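You operate a simulated robot arm through the tools that you are given. There is no shell and no other tool. Be economical: measure what you need, move in short steps, check, and stop when the job is done.

The job below is to be done with a simulated two-armed robot. You get a single attempt, and the scene is never put back.

Task
Put the teal lapel mic case from the top of the orange bench on the top of the blue trunk and the white lapel mic case on the shelf under the orange bench. Put the yellow pad on the top of the blue bench away on the top of the yellow bench. Take the camera and leave it on the top of the small table. Take the scouring pad on the top of the small table and put it away on the shelf under the orange bench. Put the recorder from the top of the small table on the top of the door-side table. Fetch the name card from the top of the small table and set it on the yellow tech note card. Take the cleaning pad from the top of the small table and put it on the top of the blue trunk. Take the seat card and put it on the top of the black bench. Put the mouse on the free end of the lamp bar shelf. Take the teal brush and put it on the green running order card on the top of the grey bench. Turn the pad knob to -20 dB. Pick up the tube from the top of the green bench with one hand, pass it to the other hand and put it on the top of the yellow bench. The order is free. Set down upright: lapel mic case, camera, scouring pad, name card, seat card.
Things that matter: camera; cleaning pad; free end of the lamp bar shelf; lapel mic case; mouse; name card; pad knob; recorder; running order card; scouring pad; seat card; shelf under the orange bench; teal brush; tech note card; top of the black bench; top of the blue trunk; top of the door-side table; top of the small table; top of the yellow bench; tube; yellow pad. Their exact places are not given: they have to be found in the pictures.

The check looks at the end state, three seconds after you hand in, the way a careful person would. Anything else that was tipped, shoved, dropped, spilled or broken makes it a failure.

Robot
Two 7-joint arms with two-finger parallel grippers on one trunk, on a base that drives. Base frame: it is fixed to the floor where the robot stands at the start and does not move with it; the origin is under the middle of the robot, x ahead of it, y to its left, z up; the surface under the hand at the start is at about z = 74. Units: cm, rad, N and s.
The left shoulder is at the start at [2, 11.3, 118.1], the right one opposite. With the tool pointing down near the work surface each hand reaches from about 10 to 58 cm from the robot's upright axis, wherever it stands, measured 20 degrees to its own side. Places, roughly: camera [-275, 100, 75]; cleaning pad (8x5x5 cm) [-330, 400, 80]; free end of the lamp bar shelf [-420, 130, 100]; lapel mic case [50, 0, 75]; mouse (7x11x4 cm) [-480, 590, 80]; name card [-375, 425, 75]; pad knob [-630, 30, 50]; recorder [-375, 425, 75]; running order card [-475, 550, 75]; scouring pad (5x3x5 cm) [-360, 380, 80]; seat card [-500, 525, 75]; shelf under the orange bench [50, -20, 40]; teal brush (11x4x7 cm) [-470, 650, 80]; tech note card [-375, 450, 75]; top of the black bench [-740, 100, 70]; top of the blue trunk (44x15 cm) [-326, 20, 62]; top of the door-side table [-220, 340, 70]; top of the small table [-350, 410, 70]; top of the yellow bench [-260, -250, 80]; tube (6x6x23 cm) [-560, -30, 90]; yellow pad (9x6x5 cm) [-30, -90, 80]. Payload 1.57 kg a hand.
The TCP of each hand is the grasp point between the finger pads, 3 cm short of the fingertips. In the tool frame z runs along the fingers and y along their closing line. The gripper opens to 8 cm. The fingers are 1.7 cm wide and 1.2 cm thick; the gripper's body (4 by 8.2 cm) begins 8 cm behind the TCP.
Orientation is told as [roll, pitch, yaw] about the base's x, y, z axes, in that order, counted from this pose: with the fingers straight down and closing along the base's y, the tool's x points along the base's -x, its y along +y and its z along -z.

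Tools
- The arms move only by the tool arm_command. It takes "left_moves", "right_moves" or both (then of equal length, played together; a hand with none holds still); each is text: rows parted by semicolons, each of 7 numbers parted by spaces: the shift along the base's x, y, z in units of 25 mm (1.0 is 25 mm), then the turn, a rotation vector about the base's x, y, z in units of 6 degrees (1.0 is 6 degrees), then the gripper command, from -1 (fully open) to 1 (shut), values between in proportion. In form: x y z wx wy wz fingers; .... A call has 1 to 20 rows; each row shifts and turns the commanded pose from where the row before left it. A call with a number of a shift or a turn outside -1 to 1 is refused whole. Each row takes 0.2 s and may step no farther than 5 cm and 0.15 rad from the row before; otherwise, or with a gripper value out of range, the whole call is refused. A pose out of reach is approached as far as the arm can. The call stops where the force on the tool passes 40 N (or 10 N more than at its start, if that is more) or the arm is blocked; 0.2 s more then pass. Each finger travels about 4.5 cm/s and halts on what it meets, pressing with about 38 N; the grip force reading is that of the motor and also rises with nothing between the fingers. The clock runs only during rows and for 0.2 s after the last one: add rows that do not move to give the fingers time. The reply holds the time, the measured pose of the TCP, the force on the tool along the base axes, the opening and the grip force, in the units named above and with some noise, with the torque about the TCP (base axes, N m) and any sound that the robot's microphone picked up, and new pictures: "pictures" is both (left out), scene, wrist or none (wrist: the cameras of the hands that moved).
- Cameras (640 x 400 px; columns grow to the right, rows downward): "scene" is now at [6.84, -6.34, 130.36]; the picture's right is [-0.75, -0.66, 0.00], its down [-0.40, 0.45, -0.80] and it looks along [0.53, -0.60, -0.60] (base axes); focal length 214 px, centre (320, 200). "left" rides on the left gripper at [7.2, 0.6, -12.2] in its tool frame; the picture's right is [-0.09, 1.00, 0.00], its down [-0.84, -0.08, -0.54] and it looks along [-0.54, -0.05, 0.84] (tool axes); focal length 238 px, centre (320, 200). "right" rides on the right gripper at [7.2, -0.7, -12.2] in its tool frame; the picture's right is [0.09, 1.00, 0.00], its down [-0.84, 0.08, -0.54] and it looks along [-0.54, 0.05, 0.84] (tool axes); focal length 238 px, centre (320, 200).
- lift_body(by): slides the trunk up (or, below 0, down) by that many cm; the arms and the scene camera ride with it, the base frame stays. It gives what a move gives, with no picture.
- roll_base(legs): drives the robot by 1 to 6 legs, each [ahead, left, turn to the left] in cm, cm and rad, along the robot's own axes; the way and the turn of a leg run together, so that a leg with both is an arc; at most 150 cm and 3.142 rad a leg. The arms and the cameras ride along, it lands a little off, and it stops where it bumps. It gives what a move gives, and a new picture of the scene camera.
- aim_head(pan, tilt): turns the head with the scene camera to pan (to the left, within 1.396 rad either way) and tilt (down, from -0.506 to 1.204), counted from straight ahead of the robot. It gives what a move gives, and a new picture of the scene camera.
- probe_pixels(camera, pixels): for up to 12 pixels [column, row] of the newest picture of that camera ("zoom" is the newest enlarged one), the place [x, y, z] in the base frame of the surface seen there, good to about 0.2 cm. The clock stands still meanwhile.
- inspect(camera, box): a new picture of the part [left, top, right, bottom] of that camera's present view, enlarged. The clock stands still meanwhile.
- finish_job(): hands the job in; it is judged then, once.

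Keep the steps short. Do not move on a guess: measure, check each grasp and each placing, and mend mistakes. In all there are 392 turns and 360 pictures (those below and enlarged ones count). Leave the grippers open and the arms clear of the work at the hand-in unless told otherwise, and finish with a single line.

The tools are called after ">>>" as a command line: name --argument value ..., lists and objects as JSON in quotes. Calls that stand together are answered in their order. arm_command: Moves the arms, as the interface text tells. Its arguments: {"type":"object","properties":{"left_moves":{"type":"string"},"right_moves":{"type":"string"},"pictures":{"type":"string","enum":["both","scene","wrist","none"]}},"required":[]} The other tools are called the same way: lift_body (by) slides the trunk up or down; roll_base (legs) drives the base; aim_head (pan, tilt) turns the head that bears the scene camera; probe_pixels (camera, pixels) gives the place of the surface under pixels of a picture; inspect (camera, box) takes an enlarged picture of a part of a camera's view; finish_job () hands the job in.

At the start:

```text
time: 0.0
left_position: [33.61, -4.99, 105.37]
left_orientation: [-0.001, 0.001, -0.001]
left_force: [0.1, -0.3, -0.4]
left_torque: [0.04, 0.03, -0.03]
left_grip_width: 8.03
left_finger_force: 0.1
right_position: [24.23, -31.86, 109.25]
right_orientation: [0.0, -0.002, 0.001]
right_force: [0.5, 0.3, 0.4]
right_torque: [-0.04, -0.03, 0.01]
right_grip_width: 7.98
right_finger_force: 0.1
trunk travel left (down, up): [-23.4, 33.6]
robot x, y, heading: [0.21, -0.12, 0.001]
head pan, tilt: [-0.845, 0.642]
```

scene: 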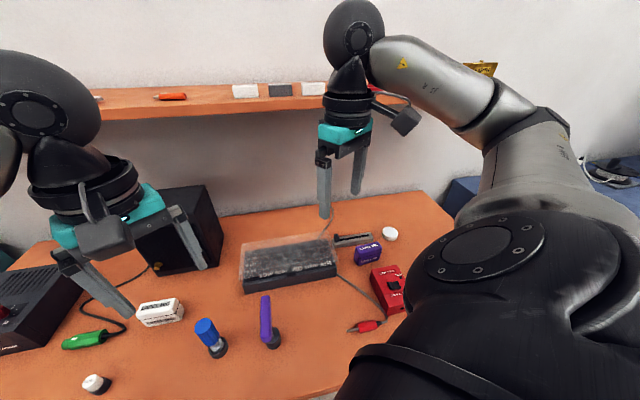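
right: 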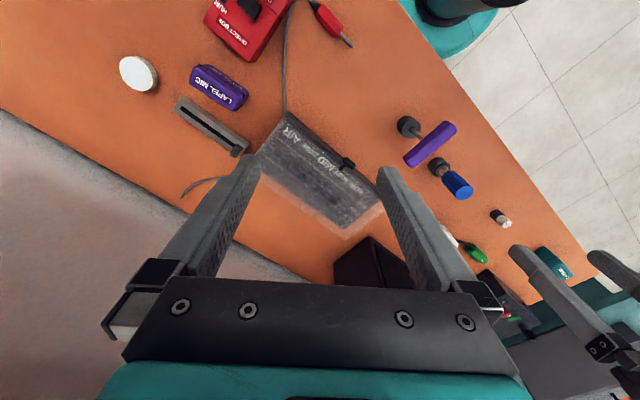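
left: 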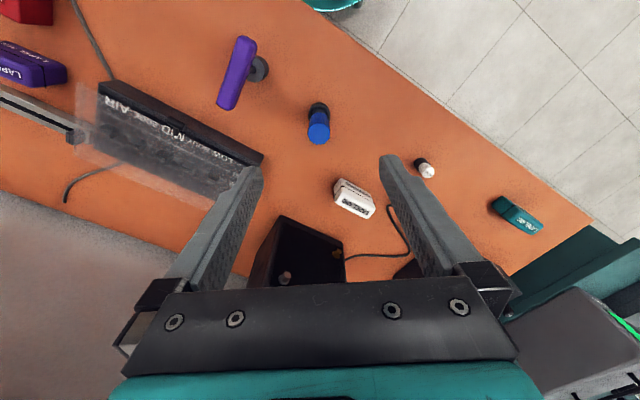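

I see the white case at left-camera (355,198) and the teal case at (517,215). I'll measure them and look ahead with the head.

>>> probe_pixels --camera "left" --pixels '[[340, 182], [372, 192], [368, 212], [340, 202], [355, 198], [498, 202], [516, 212], [540, 228], [517, 232], [580, 220], [555, 150], [450, 330]]'

>>> aim_head --pan 0.0 --tilt 0.7

```text
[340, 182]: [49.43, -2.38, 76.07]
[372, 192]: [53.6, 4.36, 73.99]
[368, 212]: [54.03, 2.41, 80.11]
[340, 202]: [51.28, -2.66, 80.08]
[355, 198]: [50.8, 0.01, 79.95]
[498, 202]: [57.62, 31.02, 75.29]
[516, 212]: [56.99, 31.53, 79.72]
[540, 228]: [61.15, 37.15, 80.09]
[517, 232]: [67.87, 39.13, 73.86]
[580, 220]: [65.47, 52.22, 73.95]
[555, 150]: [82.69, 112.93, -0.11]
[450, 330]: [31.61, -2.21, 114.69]
```

```text
time: 1.2
left_position: [33.58, -5.05, 105.45]
left_orientation: [0.0, 0.0, -0.001]
left_force: [-0.3, -0.1, 0.3]
left_torque: [-0.01, 0.03, -0.02]
left_grip_width: 8.01
left_finger_force: 0.0
right_position: [24.25, -31.87, 109.36]
right_orientation: [0.002, 0.001, 0.001]
right_force: [-0.4, 0.4, -0.3]
right_torque: [-0.04, 0.0, 0.03]
right_grip_width: 7.99
right_finger_force: 0.0
trunk travel left (down, up): [-23.4, 33.6]
robot x, y, heading: [0.0, 0.05, 0.004]
head pan, tilt: [0.0, 0.7]
```

scene: 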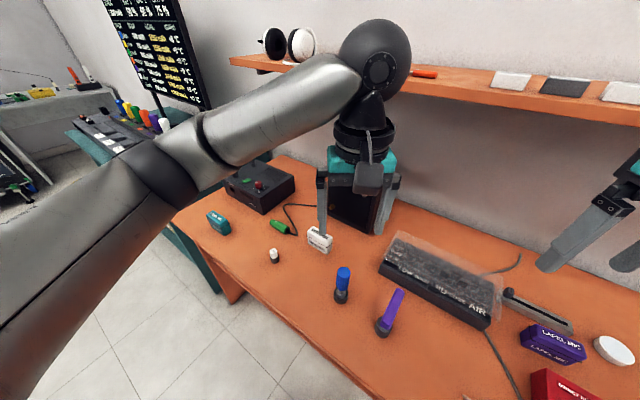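

Next I look down to see the front edge and the shelf under the bench.

>>> aim_head --pan 0.0 --tilt 1.2

>>> inspect --camera "left" --box '[300, 130, 600, 280]'

```text
time: 2.1
left_position: [33.58, -5.1, 105.39]
left_orientation: [0.001, 0.0, 0.0]
left_force: [-0.9, -0.3, 0.0]
left_torque: [-0.03, 0.0, 0.0]
left_grip_width: 7.98
left_finger_force: 0.2
right_position: [24.3, -31.88, 109.42]
right_orientation: [-0.001, 0.001, -0.001]
right_force: [-0.7, 0.5, -0.3]
right_torque: [0.04, -0.01, -0.02]
right_grip_width: 8.0
right_finger_force: 0.0
trunk travel left (down, up): [-23.4, 33.6]
robot x, y, heading: [0.22, 0.14, -0.001]
head pan, tilt: [0.0, 1.201]
```

scene: 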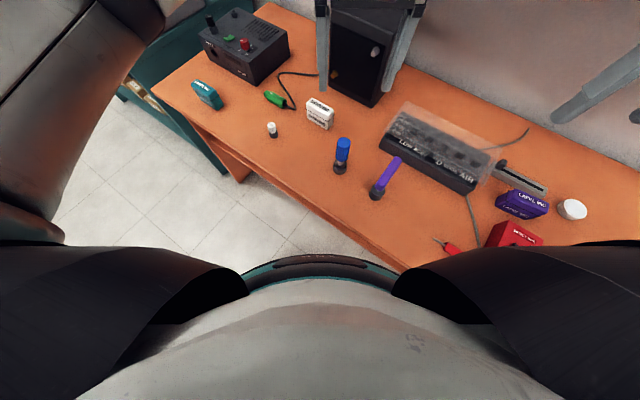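

```text
2.13 times, centred on (450, 205) of left
```

zoom: 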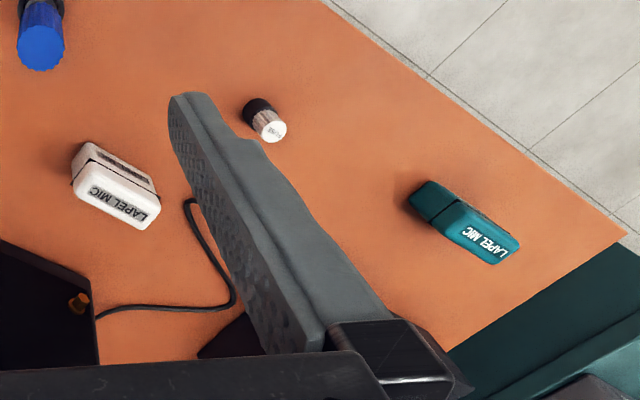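

I probe the bench's front edge and the case outlines in the new scene picture.

>>> probe_pixels --camera "scene" --pixels '[[200, 125], [250, 170], [300, 203], [400, 264], [308, 102], [332, 110], [328, 126], [307, 119], [195, 85], [217, 96], [222, 107], [198, 90]]'

>>> inspect --camera "scene" --box '[160, 50, 360, 175]'

```text
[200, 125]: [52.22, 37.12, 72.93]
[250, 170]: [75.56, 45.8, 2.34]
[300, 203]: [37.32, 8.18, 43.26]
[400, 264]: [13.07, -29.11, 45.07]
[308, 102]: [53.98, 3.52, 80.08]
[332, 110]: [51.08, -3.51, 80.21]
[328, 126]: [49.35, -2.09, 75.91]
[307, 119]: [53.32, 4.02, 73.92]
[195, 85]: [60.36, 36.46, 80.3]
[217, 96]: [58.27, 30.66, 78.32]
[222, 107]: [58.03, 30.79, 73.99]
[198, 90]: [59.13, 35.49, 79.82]
```

```text
3.20 times, centred on (260, 112) of scene
```

zoom: 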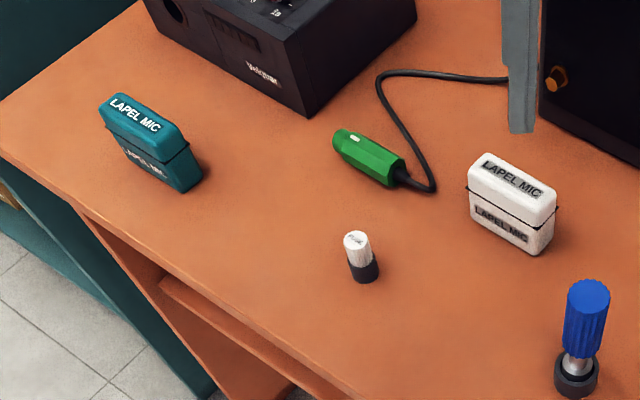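

The bench edge runs at about 57° to x, and there is a shelf at z≈44 set 3 cm back. Before moving I look around to map the room.

>>> aim_head --pan 1.39 --tilt 0.45

>>> aim_head --pan -1.39 --tilt 0.45

```text
time: 3.6
left_position: [33.61, -5.12, 105.32]
left_orientation: [0.001, 0.0, 0.0]
left_force: [0.5, -0.2, 0.0]
left_torque: [0.03, 0.0, -0.01]
left_grip_width: 8.01
left_finger_force: 0.1
right_position: [24.15, -31.98, 109.29]
right_orientation: [0.0, -0.001, -0.001]
right_force: [0.4, 0.6, 0.3]
right_torque: [-0.01, 0.02, 0.02]
right_grip_width: 8.0
right_finger_force: 0.0
trunk travel left (down, up): [-23.4, 33.6]
robot x, y, heading: [-0.35, -0.11, 0.004]
head pan, tilt: [1.389, 0.45]
```

scene: 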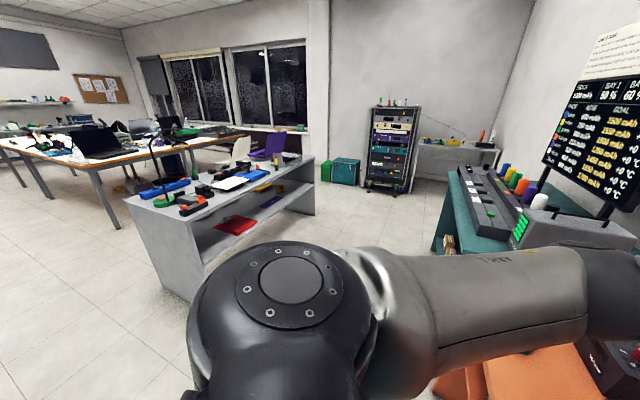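

```text
time: 6.1
left_position: [33.53, -5.04, 105.26]
left_orientation: [0.001, -0.001, 0.001]
left_force: [0.1, -0.1, -0.2]
left_torque: [-0.02, 0.02, 0.0]
left_grip_width: 8.01
left_finger_force: 0.1
right_position: [24.24, -31.94, 109.27]
right_orientation: [-0.001, -0.001, 0.001]
right_force: [0.1, -0.8, -0.2]
right_torque: [-0.04, 0.0, 0.0]
right_grip_width: 8.0
right_finger_force: 0.0
trunk travel left (down, up): [-23.4, 33.6]
robot x, y, heading: [0.19, -0.04, -0.001]
head pan, tilt: [-1.389, 0.45]
```

scene: 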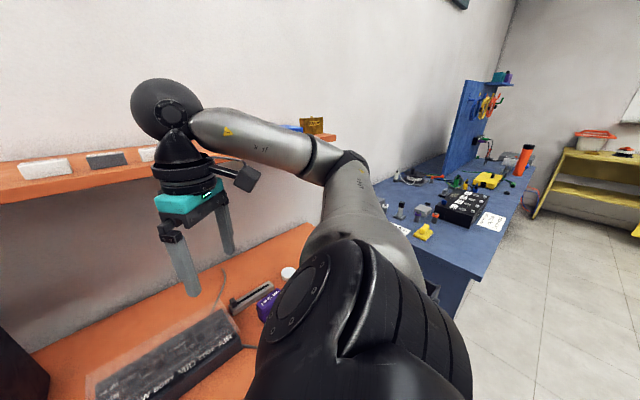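

The blue bench with the yellow pad (425,232) is on the right, with the yellow bench beyond it. I measure these.

>>> probe_pixels --camera "scene" --pixels '[[425, 232], [420, 240], [432, 226], [466, 285], [500, 235], [535, 165], [400, 228], [490, 222], [600, 160], [560, 150], [540, 212], [637, 160]]'

>>> inspect --camera "scene" --box '[370, 130, 570, 255]'

```text
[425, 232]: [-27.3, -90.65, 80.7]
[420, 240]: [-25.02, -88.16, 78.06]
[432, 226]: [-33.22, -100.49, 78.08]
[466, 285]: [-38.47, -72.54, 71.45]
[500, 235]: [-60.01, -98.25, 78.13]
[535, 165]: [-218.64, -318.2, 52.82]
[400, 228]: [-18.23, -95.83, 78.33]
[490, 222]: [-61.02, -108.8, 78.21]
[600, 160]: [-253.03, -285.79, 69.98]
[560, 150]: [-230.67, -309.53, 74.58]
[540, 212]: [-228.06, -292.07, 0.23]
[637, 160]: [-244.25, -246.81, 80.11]
```

```text
3.20 times, centred on (470, 192) of scene
```

zoom: 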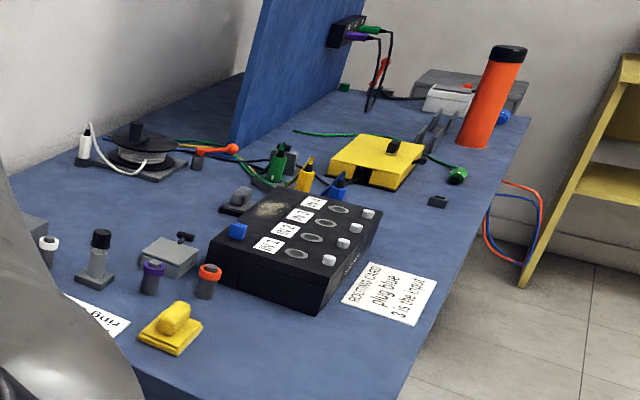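

The plan for orange: face the bench squarely. I back off, turn right 33°, shift left, and come back in.

>>> roll_base --legs '[[-12, 8, 0], [0, 0, -0.576], [0, 13, 0], [11, 0, 0]]'

>>> aim_head --pan 0.2 --tilt 0.9

```text
time: 10.6
left_position: [29.64, -9.17, 105.37]
left_orientation: [0.0, 0.001, -0.569]
left_force: [1.3, -0.7, 0.4]
left_torque: [0.02, 0.04, -0.01]
left_grip_width: 8.0
left_finger_force: 0.0
right_position: [7.3, -26.75, 109.24]
right_orientation: [0.001, 0.0, -0.571]
right_force: [0.5, -0.1, -0.6]
right_torque: [0.0, 0.01, -0.01]
right_grip_width: 7.99
right_finger_force: 0.1
trunk travel left (down, up): [-23.4, 33.6]
robot x, y, heading: [4.41, 13.13, -0.568]
head pan, tilt: [-1.389, 0.45]
```

scene: 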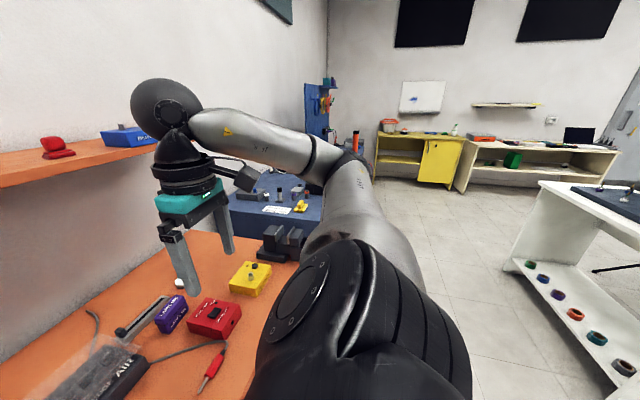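

```text
time: 12.3
left_position: [29.64, -9.21, 105.37]
left_orientation: [0.002, -0.001, -0.569]
left_force: [0.2, -0.6, -0.2]
left_torque: [0.03, 0.03, 0.01]
left_grip_width: 8.0
left_finger_force: 0.0
right_position: [7.27, -26.7, 109.33]
right_orientation: [0.0, 0.0, -0.57]
right_force: [-0.8, 0.1, 0.6]
right_torque: [0.0, 0.0, -0.03]
right_grip_width: 8.03
right_finger_force: 0.1
trunk travel left (down, up): [-23.4, 33.6]
robot x, y, heading: [3.82, 13.17, -0.572]
head pan, tilt: [0.201, 0.901]
```

scene: 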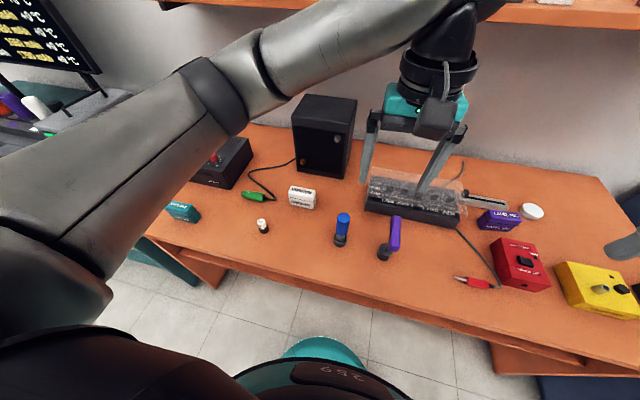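

I zoom on the white case and measure its top.

>>> inspect --camera "scene" --box '[260, 165, 340, 215]'

```text
8.00 times, centred on (300, 190) of scene
```

zoom: 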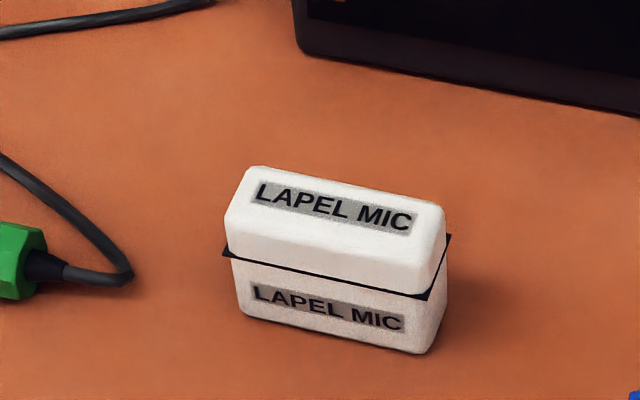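

>>> probe_pixels --camera "zoom" --pixels '[[245, 175], [240, 205], [430, 210], [415, 240], [335, 205], [245, 310], [415, 340], [330, 260], [600, 300]]'

```text
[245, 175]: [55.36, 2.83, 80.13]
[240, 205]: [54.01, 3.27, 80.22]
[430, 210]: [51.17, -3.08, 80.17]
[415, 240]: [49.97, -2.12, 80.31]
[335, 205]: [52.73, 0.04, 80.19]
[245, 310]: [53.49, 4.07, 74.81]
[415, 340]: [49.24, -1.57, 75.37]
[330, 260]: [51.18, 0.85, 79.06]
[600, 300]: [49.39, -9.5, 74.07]
```

The white case's long axis is along the bench (≈53°), centre ≈(52.5,0.4), top z 80. I check the speaker behind it and the clutter around it for clearance.

>>> probe_pixels --camera "scene" --pixels '[[292, 97], [357, 102], [300, 160], [345, 178], [342, 220], [395, 218], [250, 195], [470, 25], [560, 20], [264, 222]]'

>>> arm_command --left_moves "0.5725 0.24 0.1 0 0 -0.98 0.3; 0.5725 0.24 0.1 0 0 -0.98 0.3; 0.5725 0.24 0.1 0 0 -0.98 0.3; 0.5725 0.24 0.1 0 0 -0.98 0.3; 0.5725 0.24 0.1 0 0 -0.98 0.3; 0.5725 0.24 0.1 0 0 -0.98 0.3; 0.5725 0.24 0 0 0 -0.98 0.3; 0.5725 0.24 0 0 0 -0.98 0.3; 0.5725 0.24 0 0 0 -0.98 0.3; 0.5725 0.24 0 0 0 -0.98 0.3; 0.5725 0.24 0 0 0 -0.98 0.3; 0.5725 0.24 0 0 0 -0.98 0.3; 0.5725 0.24 0 0 0 -0.98 0.3; 0.5725 0.24 0 0 0 -0.98 0.3; 0.5725 0.24 0 0 0 -0.98 0.3; 0.5725 0.24 0 0 0 -0.98 0.3" --pictures "scene"

```text
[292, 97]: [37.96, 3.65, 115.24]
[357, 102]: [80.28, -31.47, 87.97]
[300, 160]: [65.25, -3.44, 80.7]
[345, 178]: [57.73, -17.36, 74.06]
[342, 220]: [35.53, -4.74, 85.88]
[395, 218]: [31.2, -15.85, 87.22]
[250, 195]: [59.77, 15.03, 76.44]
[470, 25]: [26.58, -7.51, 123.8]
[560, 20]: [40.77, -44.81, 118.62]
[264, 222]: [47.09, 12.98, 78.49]
```

```text
time: 15.7
left_position: [52.2, 0.82, 106.92]
left_orientation: [0.0, 0.002, -2.211]
left_force: [-0.1, -0.2, 0.3]
left_torque: [-0.01, 0.03, -0.01]
left_grip_width: 2.79
left_finger_force: 0.0
right_position: [7.23, -26.59, 109.38]
right_orientation: [-0.001, 0.002, -0.571]
right_force: [-1.1, -0.1, 0.0]
right_torque: [0.01, 0.01, -0.01]
right_grip_width: 8.01
right_finger_force: 0.1
trunk travel left (down, up): [-23.4, 33.6]
robot x, y, heading: [4.25, 13.44, -0.569]
head pan, tilt: [0.201, 0.901]
```

scene: 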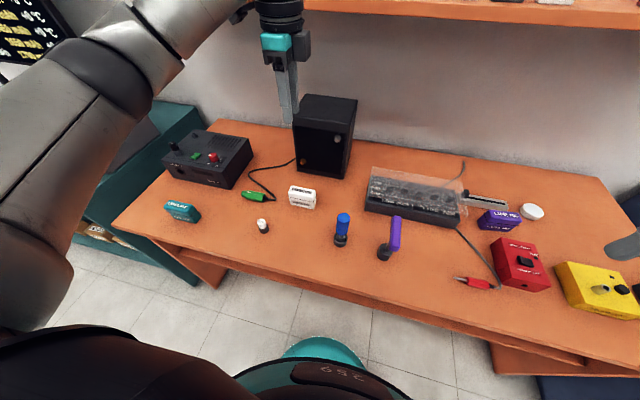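

The yaw is right. Now I tilt 45° (fingers pointing right and down), open to 6 cm, and come down to a pre-grasp.

>>> arm_command --left_moves "0.27 0.32 -0.6 -0.75 0.5625 0 -0.5; 0.27 0.32 -0.6 -0.75 0.5625 0 -0.5; 0.27 0.32 -0.6 -0.75 0.5625 0 -0.5; 0.27 0.32 -0.8 -0.75 0.5625 0 -0.5; 0.27 0.32 -0.8 -0.75 0.5625 0 -0.5; 0.27 0.32 -0.8 -0.75 0.5625 0 -0.5; 0.27 0.32 -1 -0.75 0.5625 0 -0.5; 0.27 0.32 -1 -0.75 0.5625 0 -0.5" --pictures "both"

```text
time: 17.5
left_position: [57.74, 6.68, 91.05]
left_orientation: [-0.005, -0.788, -2.208]
left_force: [1.4, 0.7, 0.1]
left_torque: [0.01, 0.0, -0.01]
left_grip_width: 6.02
left_finger_force: 0.0
right_position: [7.26, -26.77, 109.37]
right_orientation: [-0.001, -0.001, -0.571]
right_force: [0.0, 0.8, 0.0]
right_torque: [0.0, 0.0, 0.0]
right_grip_width: 8.02
right_finger_force: 0.1
trunk travel left (down, up): [-23.4, 33.6]
robot x, y, heading: [4.0, 13.66, -0.572]
head pan, tilt: [0.201, 0.901]
```

scene: 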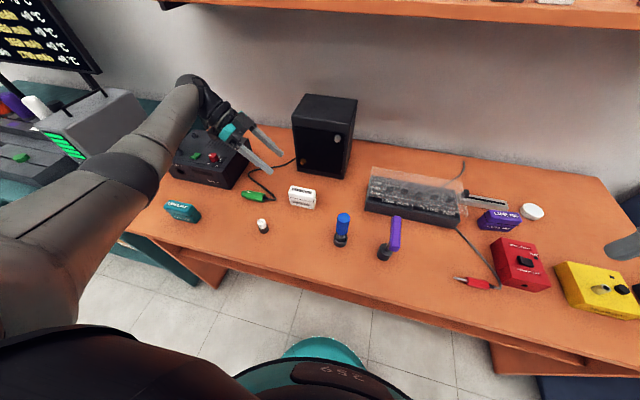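
left: 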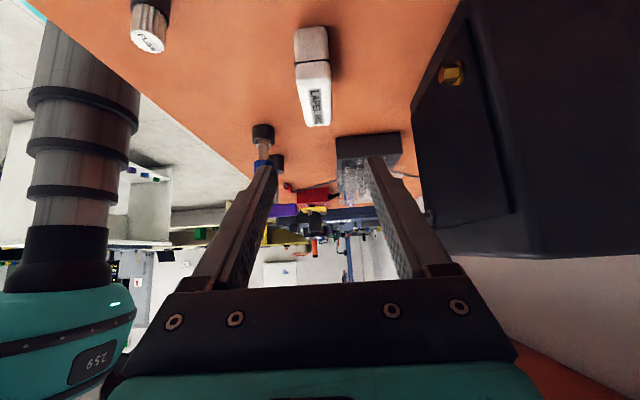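

The case lies between the fingers in the left view (312,75). I go down along the tool axis to it.

>>> arm_command --left_moves "0 0 -0.97 0 0 0 -0.5; 0 0 -0.97 0 0 0 -0.5; -0.525 -0.628 -0.82 0 0 0 -0.5; -0.525 -0.628 -0.82 0 0 0 -0.5; -0.525 -0.628 -0.82 0 0 0 -0.5; -0.525 -0.628 -0.82 0 0 0 -0.5" --pictures "both"

```text
time: 18.9
left_position: [52.6, 0.42, 78.32]
left_orientation: [-0.004, -0.786, -2.209]
left_force: [-0.1, 0.3, 0.0]
left_torque: [0.0, -0.03, 0.0]
left_grip_width: 5.98
left_finger_force: 0.1
right_position: [7.23, -26.69, 109.22]
right_orientation: [0.001, 0.0, -0.572]
right_force: [0.1, -0.6, 0.0]
right_torque: [0.01, 0.01, 0.02]
right_grip_width: 8.0
right_finger_force: 0.1
trunk travel left (down, up): [-23.4, 33.6]
robot x, y, heading: [4.07, 12.96, -0.571]
head pan, tilt: [0.201, 0.901]
```

scene: 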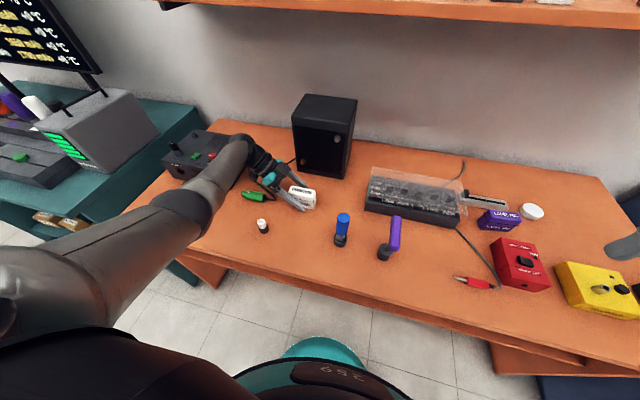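
left: 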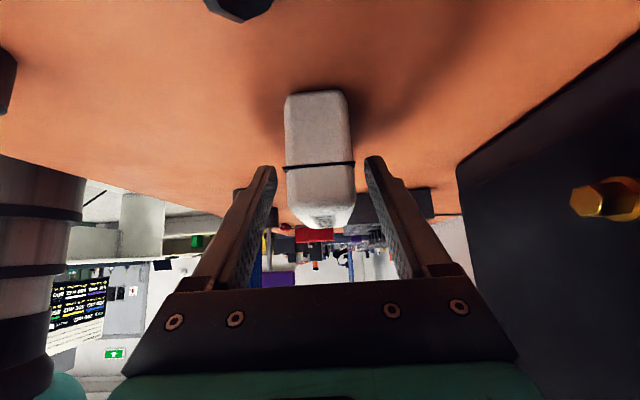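

Fingers straddle the case; close and lift.

>>> arm_command --left_moves "0 0 0 0 0 0 1; 0 0 0 0 0 0 1; 0 0 0 0 0 0 1; 0 0 0 0 0 0 1; 0 0 0 0 0 0 1; 0 0 0.6 0 0 0 1; 0 0 1 0 0 0 1; 0 0 1 0 0 0 1; 0 0 1 0 0 0 1; 0 0 1 0 0 0 1" --pictures "both"

```text
time: 21.1
left_position: [52.48, 0.38, 89.89]
left_orientation: [-0.006, -0.785, -2.209]
left_force: [0.3, -0.3, -0.2]
left_torque: [0.0, 0.0, 0.0]
left_grip_width: 3.14
left_finger_force: 38.7
right_position: [7.22, -26.67, 109.35]
right_orientation: [-0.001, 0.0, -0.571]
right_force: [0.4, -0.7, 0.4]
right_torque: [-0.02, -0.01, 0.01]
right_grip_width: 8.0
right_finger_force: 0.0
trunk travel left (down, up): [-23.4, 33.6]
robot x, y, heading: [3.85, 13.49, -0.573]
head pan, tilt: [0.201, 0.901]
```

scene: 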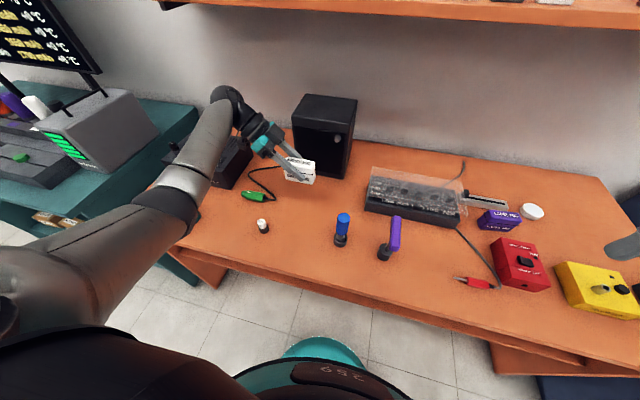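
left: 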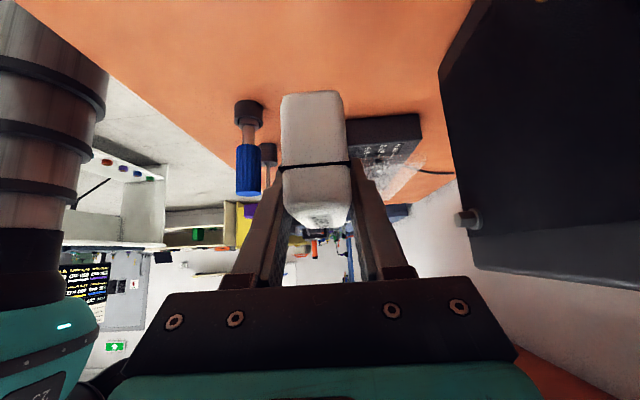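

Grasped (3.1 cm). I raise it and back the robot away from the bench so I can lower in front of it and see the shelf.

>>> arm_command --left_moves "0 0 1 0 0 0 1; 0 0 1 0 0 0 1; 0 0 1 0 0 0 1; 0 0 1 0 0 0 1; 0 0 1 0 0 0 1" --pictures "none"

>>> roll_base --legs '[[-45, 0, 0]]'

>>> lift_body --by -23

>>> aim_head --pan -0.1 --tilt 0.75

```text
time: 22.3
left_position: [52.7, 0.39, 102.28]
left_orientation: [-0.002, -0.785, -2.208]
left_force: [-0.7, 0.2, -0.4]
left_torque: [0.03, 0.01, 0.02]
left_grip_width: 3.14
left_finger_force: 38.0
right_position: [7.3, -26.79, 109.25]
right_orientation: [0.0, -0.001, -0.57]
right_force: [0.2, 0.0, 0.0]
right_torque: [0.01, -0.01, -0.02]
right_grip_width: 7.99
right_finger_force: 0.1
trunk travel left (down, up): [-23.4, 33.6]
robot x, y, heading: [3.99, 13.4, -0.575]
head pan, tilt: [0.201, 0.901]
```

```text
time: 25.1
left_position: [14.18, 25.27, 102.28]
left_orientation: [-0.004, -0.785, -2.197]
left_force: [-0.5, 0.0, -1.7]
left_torque: [0.0, -0.04, 0.02]
left_grip_width: 3.12
left_finger_force: 38.0
right_position: [-30.88, -2.22, 109.29]
right_orientation: [0.0, -0.001, -0.555]
right_force: [-0.8, -0.1, -0.7]
right_torque: [-0.03, 0.0, 0.01]
right_grip_width: 8.0
right_finger_force: 0.0
trunk travel left (down, up): [-23.4, 33.6]
robot x, y, heading: [-34.68, 37.84, -0.558]
head pan, tilt: [0.201, 0.901]
```

scene: 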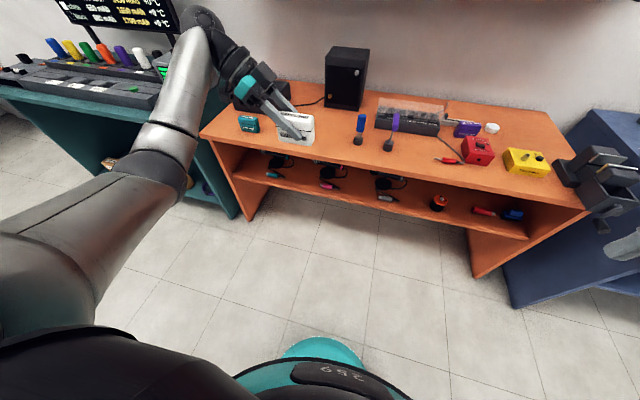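

```text
time: 27.5
left_position: [14.23, 25.42, 79.38]
left_orientation: [-0.004, -0.786, -2.198]
left_force: [0.1, -0.3, -1.8]
left_torque: [0.01, 0.03, -0.02]
left_grip_width: 3.15
left_finger_force: 38.0
right_position: [-30.88, -2.28, 86.4]
right_orientation: [0.0, 0.0, -0.557]
right_force: [-0.3, 0.3, 0.6]
right_torque: [0.05, -0.02, 0.02]
right_grip_width: 8.0
right_finger_force: 0.0
trunk travel left (down, up): [-0.4, 56.6]
robot x, y, heading: [-34.45, 37.47, -0.557]
head pan, tilt: [0.201, 0.901]
```

```text
time: 28.3
left_position: [14.14, 25.45, 79.34]
left_orientation: [-0.003, -0.786, -2.197]
left_force: [0.1, -0.8, -0.5]
left_torque: [-0.01, 0.0, -0.05]
left_grip_width: 3.12
left_finger_force: 37.5
right_position: [-30.92, -2.18, 86.37]
right_orientation: [0.0, 0.0, -0.556]
right_force: [0.8, -0.7, 0.0]
right_torque: [0.0, 0.01, 0.03]
right_grip_width: 8.01
right_finger_force: 0.1
trunk travel left (down, up): [-0.4, 56.6]
robot x, y, heading: [-34.41, 37.36, -0.558]
head pan, tilt: [-0.099, 0.75]
```

scene: 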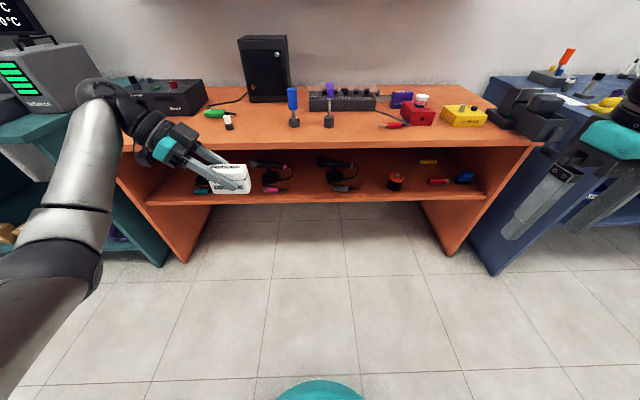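

Now the shelf is visible. I enlarge it to find a free spot.

>>> inspect --camera "scene" --box '[140, 130, 540, 220]'

>>> probe_pixels --camera "scene" --pixels '[[308, 192], [308, 202], [308, 180], [308, 165], [370, 190], [370, 197], [370, 175], [308, 148], [415, 190], [300, 150], [165, 200], [240, 197]]'

```text
1.60 times, centred on (340, 175) of scene
```

zoom: 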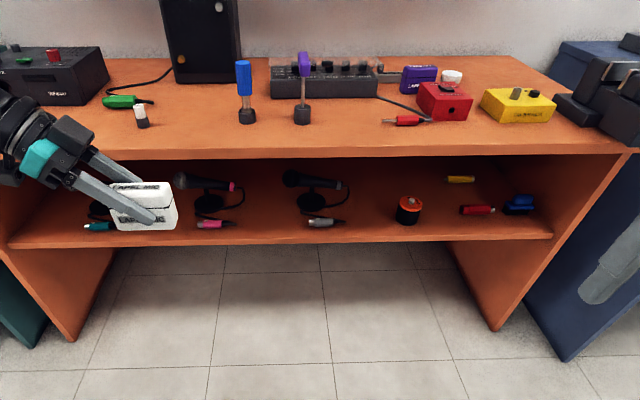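

```text
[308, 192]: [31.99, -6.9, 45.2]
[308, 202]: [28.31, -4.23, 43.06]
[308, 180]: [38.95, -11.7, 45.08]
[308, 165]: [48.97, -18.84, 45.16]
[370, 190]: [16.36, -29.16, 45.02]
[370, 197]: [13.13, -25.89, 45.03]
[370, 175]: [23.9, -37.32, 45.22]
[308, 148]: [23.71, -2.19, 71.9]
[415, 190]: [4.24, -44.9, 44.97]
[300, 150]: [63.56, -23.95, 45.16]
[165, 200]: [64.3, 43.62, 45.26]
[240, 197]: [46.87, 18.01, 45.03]
```

Shelf surface z=45.1, with a free gap around scene col 308; the target is (34.8,-8.8). Still in front of the bench, I turn the hand 93° left to point into it.

>>> arm_command --left_moves "-0.2225 -0.065 0 0 0 0.97 1; -0.2225 -0.065 0 0 0 0.97 1; -0.2225 -0.065 0 0 0 0.97 1; -0.2225 -0.065 0 0 0 0.97 1; -0.2225 -0.065 0 0 0 0.97 1; -0.2225 -0.065 0 0 0 0.97 1; -0.2225 -0.065 0 0 0 0.97 1; -0.2225 -0.065 0 0 0 0.97 1; -0.2225 -0.065 0 0 0 0.97 1; -0.2225 -0.065 0 0 0 0.97 1; -0.2225 -0.065 0 0 0 0.97 1; -0.2225 -0.065 0 0 0 0.97 1; -0.2225 -0.065 0 0 0 0.97 1; -0.2225 -0.065 0 0 0 0.97 1; -0.2225 -0.065 0 0 0 0.97 1; -0.2225 -0.065 0 0 0 0.97 1" --pictures "both"

```text
time: 31.7
left_position: [5.12, 22.86, 79.22]
left_orientation: [-0.004, -0.788, -0.57]
left_force: [-0.3, 0.0, -1.0]
left_torque: [-0.02, -0.01, -0.02]
left_grip_width: 3.15
left_finger_force: 37.4
right_position: [-30.78, -2.27, 86.31]
right_orientation: [0.0, 0.0, -0.556]
right_force: [0.0, 0.4, 0.8]
right_torque: [0.01, 0.01, -0.02]
right_grip_width: 8.0
right_finger_force: 0.0
trunk travel left (down, up): [-0.4, 56.6]
robot x, y, heading: [-35.14, 37.88, -0.555]
head pan, tilt: [-0.099, 0.75]
```

scene: 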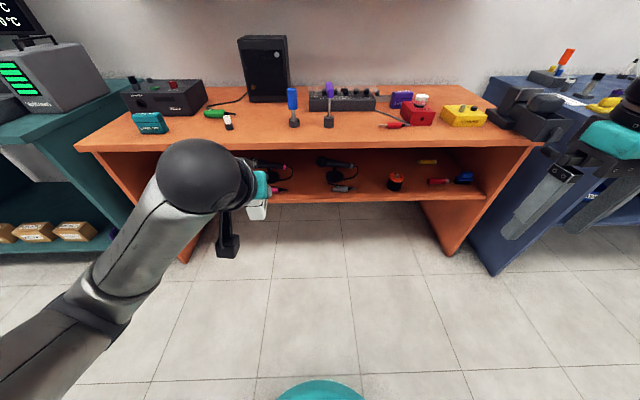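
left: 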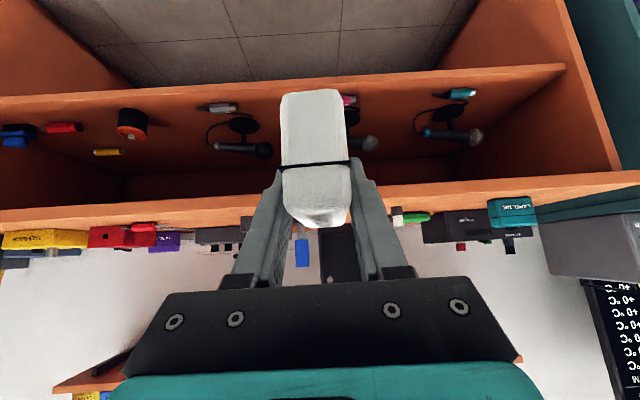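

The hand points into the shelf. I lower it to above shelf height (still outside).

>>> arm_command --left_moves "0 0 -1 0 0 0 1; 0 0 -1 0 0 0 1; 0 0 -1 0 0 0 1; 0 0 -1 0 0 0 1; 0 0 -1 0 0 0 1; 0 0 -1 0 0 0 1; 0 0 -1 0 0 0 1; 0 0 -1 0 0 0 1; 0 0 -1 0 0 0 1; 0 0 -1 0 0 0 1; 0 0 -0.6 0 0 0 1" --pictures "scene"

>>> roll_base --legs '[[0, -10, 0], [20, 0, -0.015]]'

```text
time: 34.1
left_position: [5.29, 22.86, 52.94]
left_orientation: [-0.003, -0.787, -0.573]
left_force: [-0.2, -0.1, -1.1]
left_torque: [0.0, 0.0, 0.03]
left_grip_width: 3.12
left_finger_force: 38.1
right_position: [-30.86, -2.13, 86.3]
right_orientation: [-0.001, 0.0, -0.555]
right_force: [-0.2, 0.1, 0.3]
right_torque: [0.0, 0.02, 0.0]
right_grip_width: 8.02
right_finger_force: 0.1
trunk travel left (down, up): [-0.4, 56.6]
robot x, y, heading: [-34.61, 37.63, -0.554]
head pan, tilt: [-0.099, 0.75]
```

scene: 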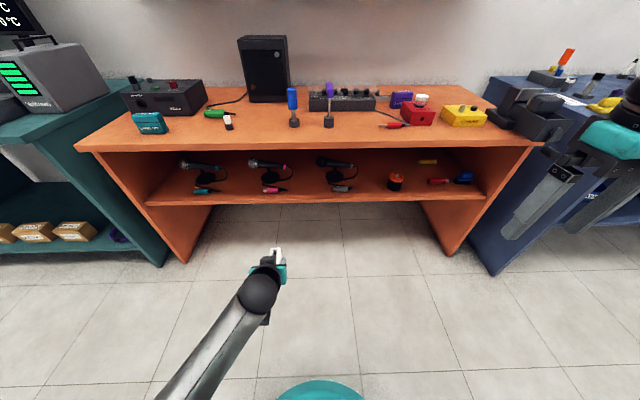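

```text
time: 36.4
left_position: [16.89, 3.11, 52.89]
left_orientation: [-0.003, -0.785, -0.586]
left_force: [0.4, 0.4, -0.6]
left_torque: [0.01, -0.01, -0.02]
left_grip_width: 3.16
left_finger_force: 37.7
right_position: [-19.47, -21.47, 86.34]
right_orientation: [-0.001, 0.001, -0.57]
right_force: [0.0, 0.6, 0.5]
right_torque: [0.0, 0.01, 0.01]
right_grip_width: 8.02
right_finger_force: 0.1
trunk travel left (down, up): [-0.4, 56.6]
robot x, y, heading: [-22.64, 18.52, -0.572]
head pan, tilt: [-0.099, 0.75]
```

scene: 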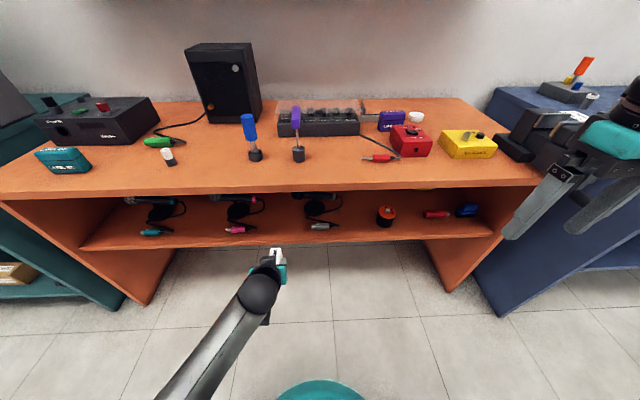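

Lined up with the gap between the pink (236,230) and grey (318,227) connectors. I go 19.5 cm in.

>>> arm_command --left_moves "0.818 -0.532 0 0 0 0 1; 0.818 -0.532 0 0 0 0 1; 0.818 -0.532 0 0 0 0 1; 0.818 -0.532 0 0 0 0 1; 0.818 -0.532 0 0 0 0 1; 0.818 -0.532 0 0 0 0 1; 0.818 -0.532 0 0 0 0 1; 0.818 -0.532 0 0 0 0 1" --pictures "both"

```text
time: 38.2
left_position: [32.93, -7.73, 52.85]
left_orientation: [-0.003, -0.786, -0.585]
left_force: [0.1, -0.4, -0.8]
left_torque: [0.02, -0.01, 0.02]
left_grip_width: 3.12
left_finger_force: 38.7
right_position: [-19.59, -21.37, 86.32]
right_orientation: [0.001, 0.0, -0.572]
right_force: [-0.3, 0.3, 0.0]
right_torque: [-0.03, 0.04, 0.02]
right_grip_width: 8.01
right_finger_force: 0.0
trunk travel left (down, up): [-0.4, 56.6]
robot x, y, heading: [-22.95, 18.77, -0.575]
head pan, tilt: [-0.099, 0.75]
```

scene: 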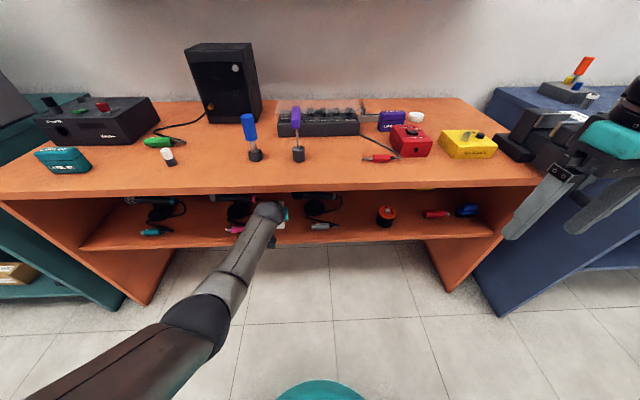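
left: 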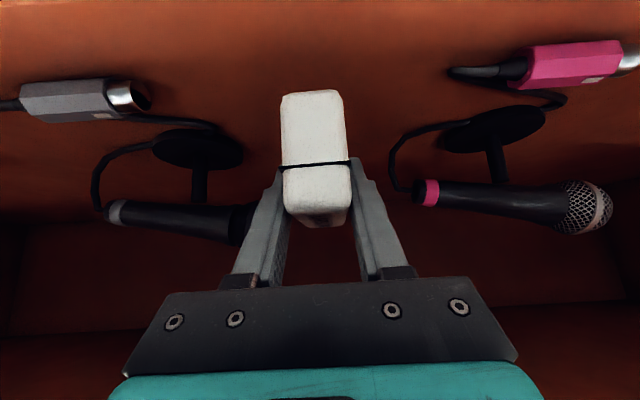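

Clear on both sides. I lower gently.

>>> arm_command --left_moves "0 0 -0.5 0 0 0 1; 0 0 -0.5 0 0 0 1; 0 0 -0.25 0 0 0 1; 0 0 -0.15 0 0 0 1; 0 0 0 0 0 0 1" --pictures "none"

```text
time: 39.4
left_position: [33.02, -7.68, 49.53]
left_orientation: [-0.004, -0.785, -0.585]
left_force: [-0.5, 0.6, -0.3]
left_torque: [0.03, -0.02, 0.01]
left_grip_width: 3.14
left_finger_force: 38.2
right_position: [-19.54, -21.52, 86.37]
right_orientation: [0.001, -0.001, -0.569]
right_force: [-0.1, -0.4, -0.2]
right_torque: [-0.01, 0.0, 0.01]
right_grip_width: 8.0
right_finger_force: 0.1
trunk travel left (down, up): [-0.4, 56.6]
robot x, y, heading: [-22.99, 18.42, -0.566]
head pan, tilt: [-0.099, 0.75]
```

>>> arm_command --left_moves "0 0 -0.06 0 0 0 1; 0 0 -0.06 0 0 0 1; 0 0 0 0 0 0 1" --pictures "none"

```text
time: 40.2
left_position: [33.23, -7.76, 49.35]
left_orientation: [-0.002, -0.791, -0.587]
left_force: [-1.4, 2.0, 12.0]
left_torque: [0.36, 0.38, -0.02]
left_grip_width: 3.14
left_finger_force: 38.2
right_position: [-19.69, -21.31, 86.38]
right_orientation: [0.0, 0.001, -0.571]
right_force: [-0.5, 0.5, 0.1]
right_torque: [-0.02, 0.0, 0.03]
right_grip_width: 8.02
right_finger_force: 0.0
trunk travel left (down, up): [-0.4, 56.6]
robot x, y, heading: [-22.66, 18.56, -0.573]
head pan, tilt: [-0.099, 0.75]
```

Contact (12 N). I open to 5.6 cm and retract along the tool axis.

>>> arm_command --left_moves "0 0 0 0 0 0 -0.4; 0 0 0 0 0 0 -0.4; 0 0 0 0 0 0 -0.4; -0.4 0.26 0.48 0 0 0 -0.4; -0.4 0.26 0.48 0 0 0 -0.4; -0.6 0.4 0.3 0 0 0 -0.4; -0.8 0.53 0 0 0 0 -0.4; -0.8 0.53 0 0 0 0 -0.4; -0.8 0.53 0 0 0 0 -0.4; -0.8 0.53 0 0 0 0 -0.4; -0.8 0.53 0 0 0 0 -0.4; -0.8 0.53 0 0 0 0 -0.4; -0.8 0.53 0 0 0 0 -0.4; -0.8 0.53 0 0 0 0 -0.4" --pictures "both"

```text
time: 43.2
left_position: [13.61, 5.18, 52.38]
left_orientation: [-0.004, -0.785, -0.586]
left_force: [-0.3, -0.6, -0.4]
left_torque: [0.0, 0.0, 0.04]
left_grip_width: 5.59
left_finger_force: 0.0
right_position: [-19.51, -21.45, 86.38]
right_orientation: [0.002, 0.0, -0.572]
right_force: [0.0, -0.5, 0.3]
right_torque: [0.0, 0.01, 0.02]
right_grip_width: 7.98
right_finger_force: 0.0
trunk travel left (down, up): [-0.4, 56.6]
robot x, y, heading: [-23.0, 18.59, -0.571]
head pan, tilt: [-0.099, 0.75]
```

scene: 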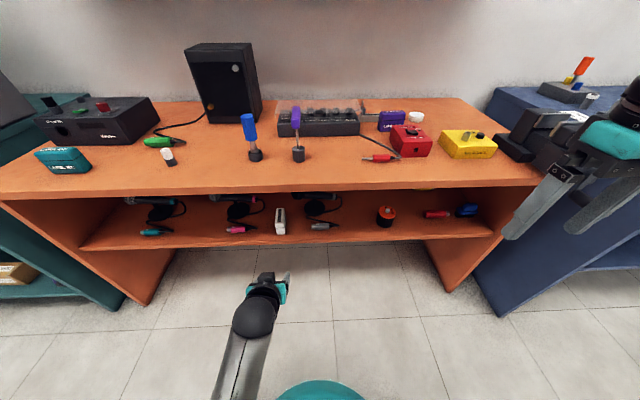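
left: 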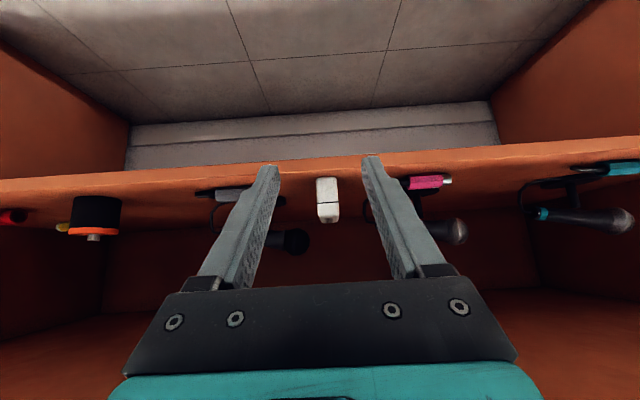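

White case stands upright on the shelf. Now the teal case. I raise the trunk, straighten the hand to vertical, and raise it clear.

>>> lift_body --by 23

>>> arm_command --left_moves "0 0 1 0.51 0.79 0 -0.4; 0 0 1 0.51 0.79 0 -0.4; 0 0 1 0.51 0.79 0 -0.4; 0 0 1 0.51 0.79 0 -0.4; 0 0 1 0.51 0.79 0 -0.4; 0 0 1 0.51 0.79 0 -0.4; 0 0 1 0.51 0.79 0 -0.4; 0 0 1 0.51 0.79 0 -0.4; 0 0 0 0 0 -0.97 -0.4; 0 0 0 0 0 -0.97 -0.4; 0 0 0 0 0 -0.97 -0.4; 0 0 0 0 0 -0.97 -0.4; 0 0 0 0 0 -0.97 -0.4; 0 0 0 0 0 -0.97 -0.4; 0 0 0 0 0 -0.97 -0.4; 0 0 0 0 0 -0.97 -0.4; 0 0 0 0 0 -0.97 -0.4; 0 0 0 0 0 -0.97 -0.4" --pictures "none"

>>> arm_command --left_moves "0 0 0 0 0 -0.97 -0.4; 0 0 0 0 0 -0.97 -0.4; 0 0 0 0 0 -0.97 -0.4; 0 0 0 0 0 -0.97 -0.4; 0 0 0 0 0 -0.97 -0.4; 0 0 0 0 0 -0.97 -0.4" --pictures "none"

>>> aim_head --pan 0.6 --tilt 0.8

```text
time: 45.6
left_position: [13.53, 5.3, 75.37]
left_orientation: [-0.003, -0.784, -0.586]
left_force: [0.2, 0.4, -0.3]
left_torque: [0.04, -0.02, -0.02]
left_grip_width: 5.63
left_finger_force: 0.0
right_position: [-19.63, -21.47, 109.3]
right_orientation: [0.001, 0.0, -0.571]
right_force: [-0.3, -0.4, -0.4]
right_torque: [-0.01, -0.02, 0.0]
right_grip_width: 8.01
right_finger_force: 0.1
trunk travel left (down, up): [-23.4, 33.6]
robot x, y, heading: [-22.63, 18.65, -0.568]
head pan, tilt: [-0.099, 0.75]
```

```text
time: 47.0
left_position: [18.65, 12.83, 85.86]
left_orientation: [0.225, -0.242, -0.586]
left_force: [-0.5, 0.4, -0.5]
left_torque: [0.01, -0.03, -0.02]
left_grip_width: 5.6
left_finger_force: 0.0
left hand out of reach, approached as far as the arm can: row 6
right_position: [-19.57, -21.43, 109.48]
right_orientation: [0.001, 0.0, -0.572]
right_force: [-0.6, -0.1, -0.1]
right_torque: [0.0, 0.0, 0.03]
right_grip_width: 8.0
right_finger_force: 0.1
trunk travel left (down, up): [-23.4, 33.6]
robot x, y, heading: [-22.82, 18.18, -0.569]
head pan, tilt: [-0.099, 0.75]
stopped in row 6 (left hand): the arm was blocked; the commanded pose is now the measured one
```

```text
time: 48.4
left_position: [18.79, 12.88, 85.81]
left_orientation: [0.224, -0.241, -1.199]
left_force: [-0.2, 0.1, -0.1]
left_torque: [0.01, 0.02, 0.04]
left_grip_width: 5.62
left_finger_force: 0.0
right_position: [-19.48, -21.44, 109.31]
right_orientation: [0.001, -0.001, -0.572]
right_force: [-0.3, -0.2, 0.6]
right_torque: [0.0, -0.05, 0.02]
right_grip_width: 7.97
right_finger_force: 0.1
trunk travel left (down, up): [-23.4, 33.6]
robot x, y, heading: [-22.55, 18.97, -0.569]
head pan, tilt: [-0.099, 0.75]
```

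```text
time: 49.4
left_position: [18.97, 12.85, 85.86]
left_orientation: [0.222, -0.241, -1.196]
left_force: [0.7, -0.1, 0.5]
left_torque: [0.02, 0.0, 0.02]
left_grip_width: 5.61
left_finger_force: 0.0
right_position: [-19.72, -21.51, 109.32]
right_orientation: [0.001, 0.0, -0.571]
right_force: [-0.7, 0.2, 0.2]
right_torque: [0.01, -0.03, 0.04]
right_grip_width: 8.01
right_finger_force: 0.0
trunk travel left (down, up): [-23.4, 33.6]
robot x, y, heading: [-22.64, 18.3, -0.568]
head pan, tilt: [0.6, 0.799]
```

scene: 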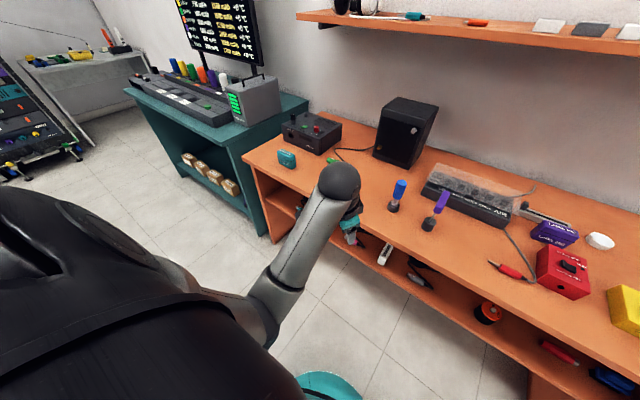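

The arm reached a limit halfway. I pull the hand up and back towards the robot to regain freedom, then level it.

>>> arm_command --left_moves "-0.5 0.5 0.8 0 0 0 -0.4; -0.5 0.5 0.8 0 0 0 -0.4; -0.5 0.5 0.8 0 0 0 -0.4; -0.5 0.5 0.8 0 0 0 -0.4; -0.5 0.5 0.8 0 0 0 -0.4; -0.5 0.5 0.8 0 0 0 -0.4; -0.5 0.5 0.8 0 0 0 -0.4" --pictures "scene"

```text
time: 50.0
left_position: [20.5, 21.79, 89.18]
left_orientation: [0.396, -0.104, -1.182]
left_force: [0.2, -0.8, 0.5]
left_torque: [0.06, -0.01, 0.01]
left_grip_width: 5.59
left_finger_force: 0.1
left hand out of reach, approached as far as the arm can: row 2
right_position: [-19.65, -21.51, 109.44]
right_orientation: [0.001, 0.002, -0.571]
right_force: [0.6, 0.0, -0.1]
right_torque: [0.03, -0.03, 0.0]
right_grip_width: 8.01
right_finger_force: 0.1
trunk travel left (down, up): [-23.4, 33.6]
robot x, y, heading: [-22.92, 18.32, -0.567]
head pan, tilt: [0.6, 0.799]
stopped in row 2 (left hand): the arm was blocked; the commanded pose is now the measured one
```

scene: 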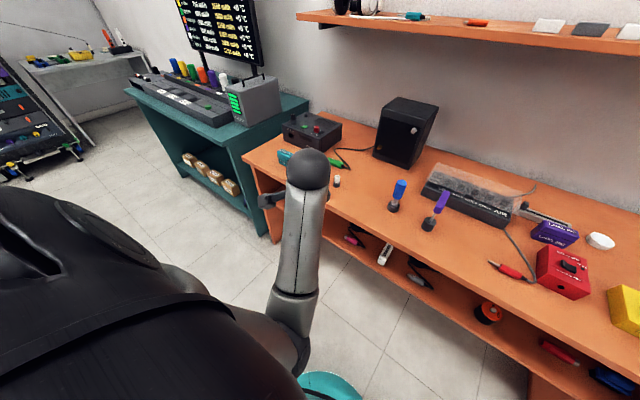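

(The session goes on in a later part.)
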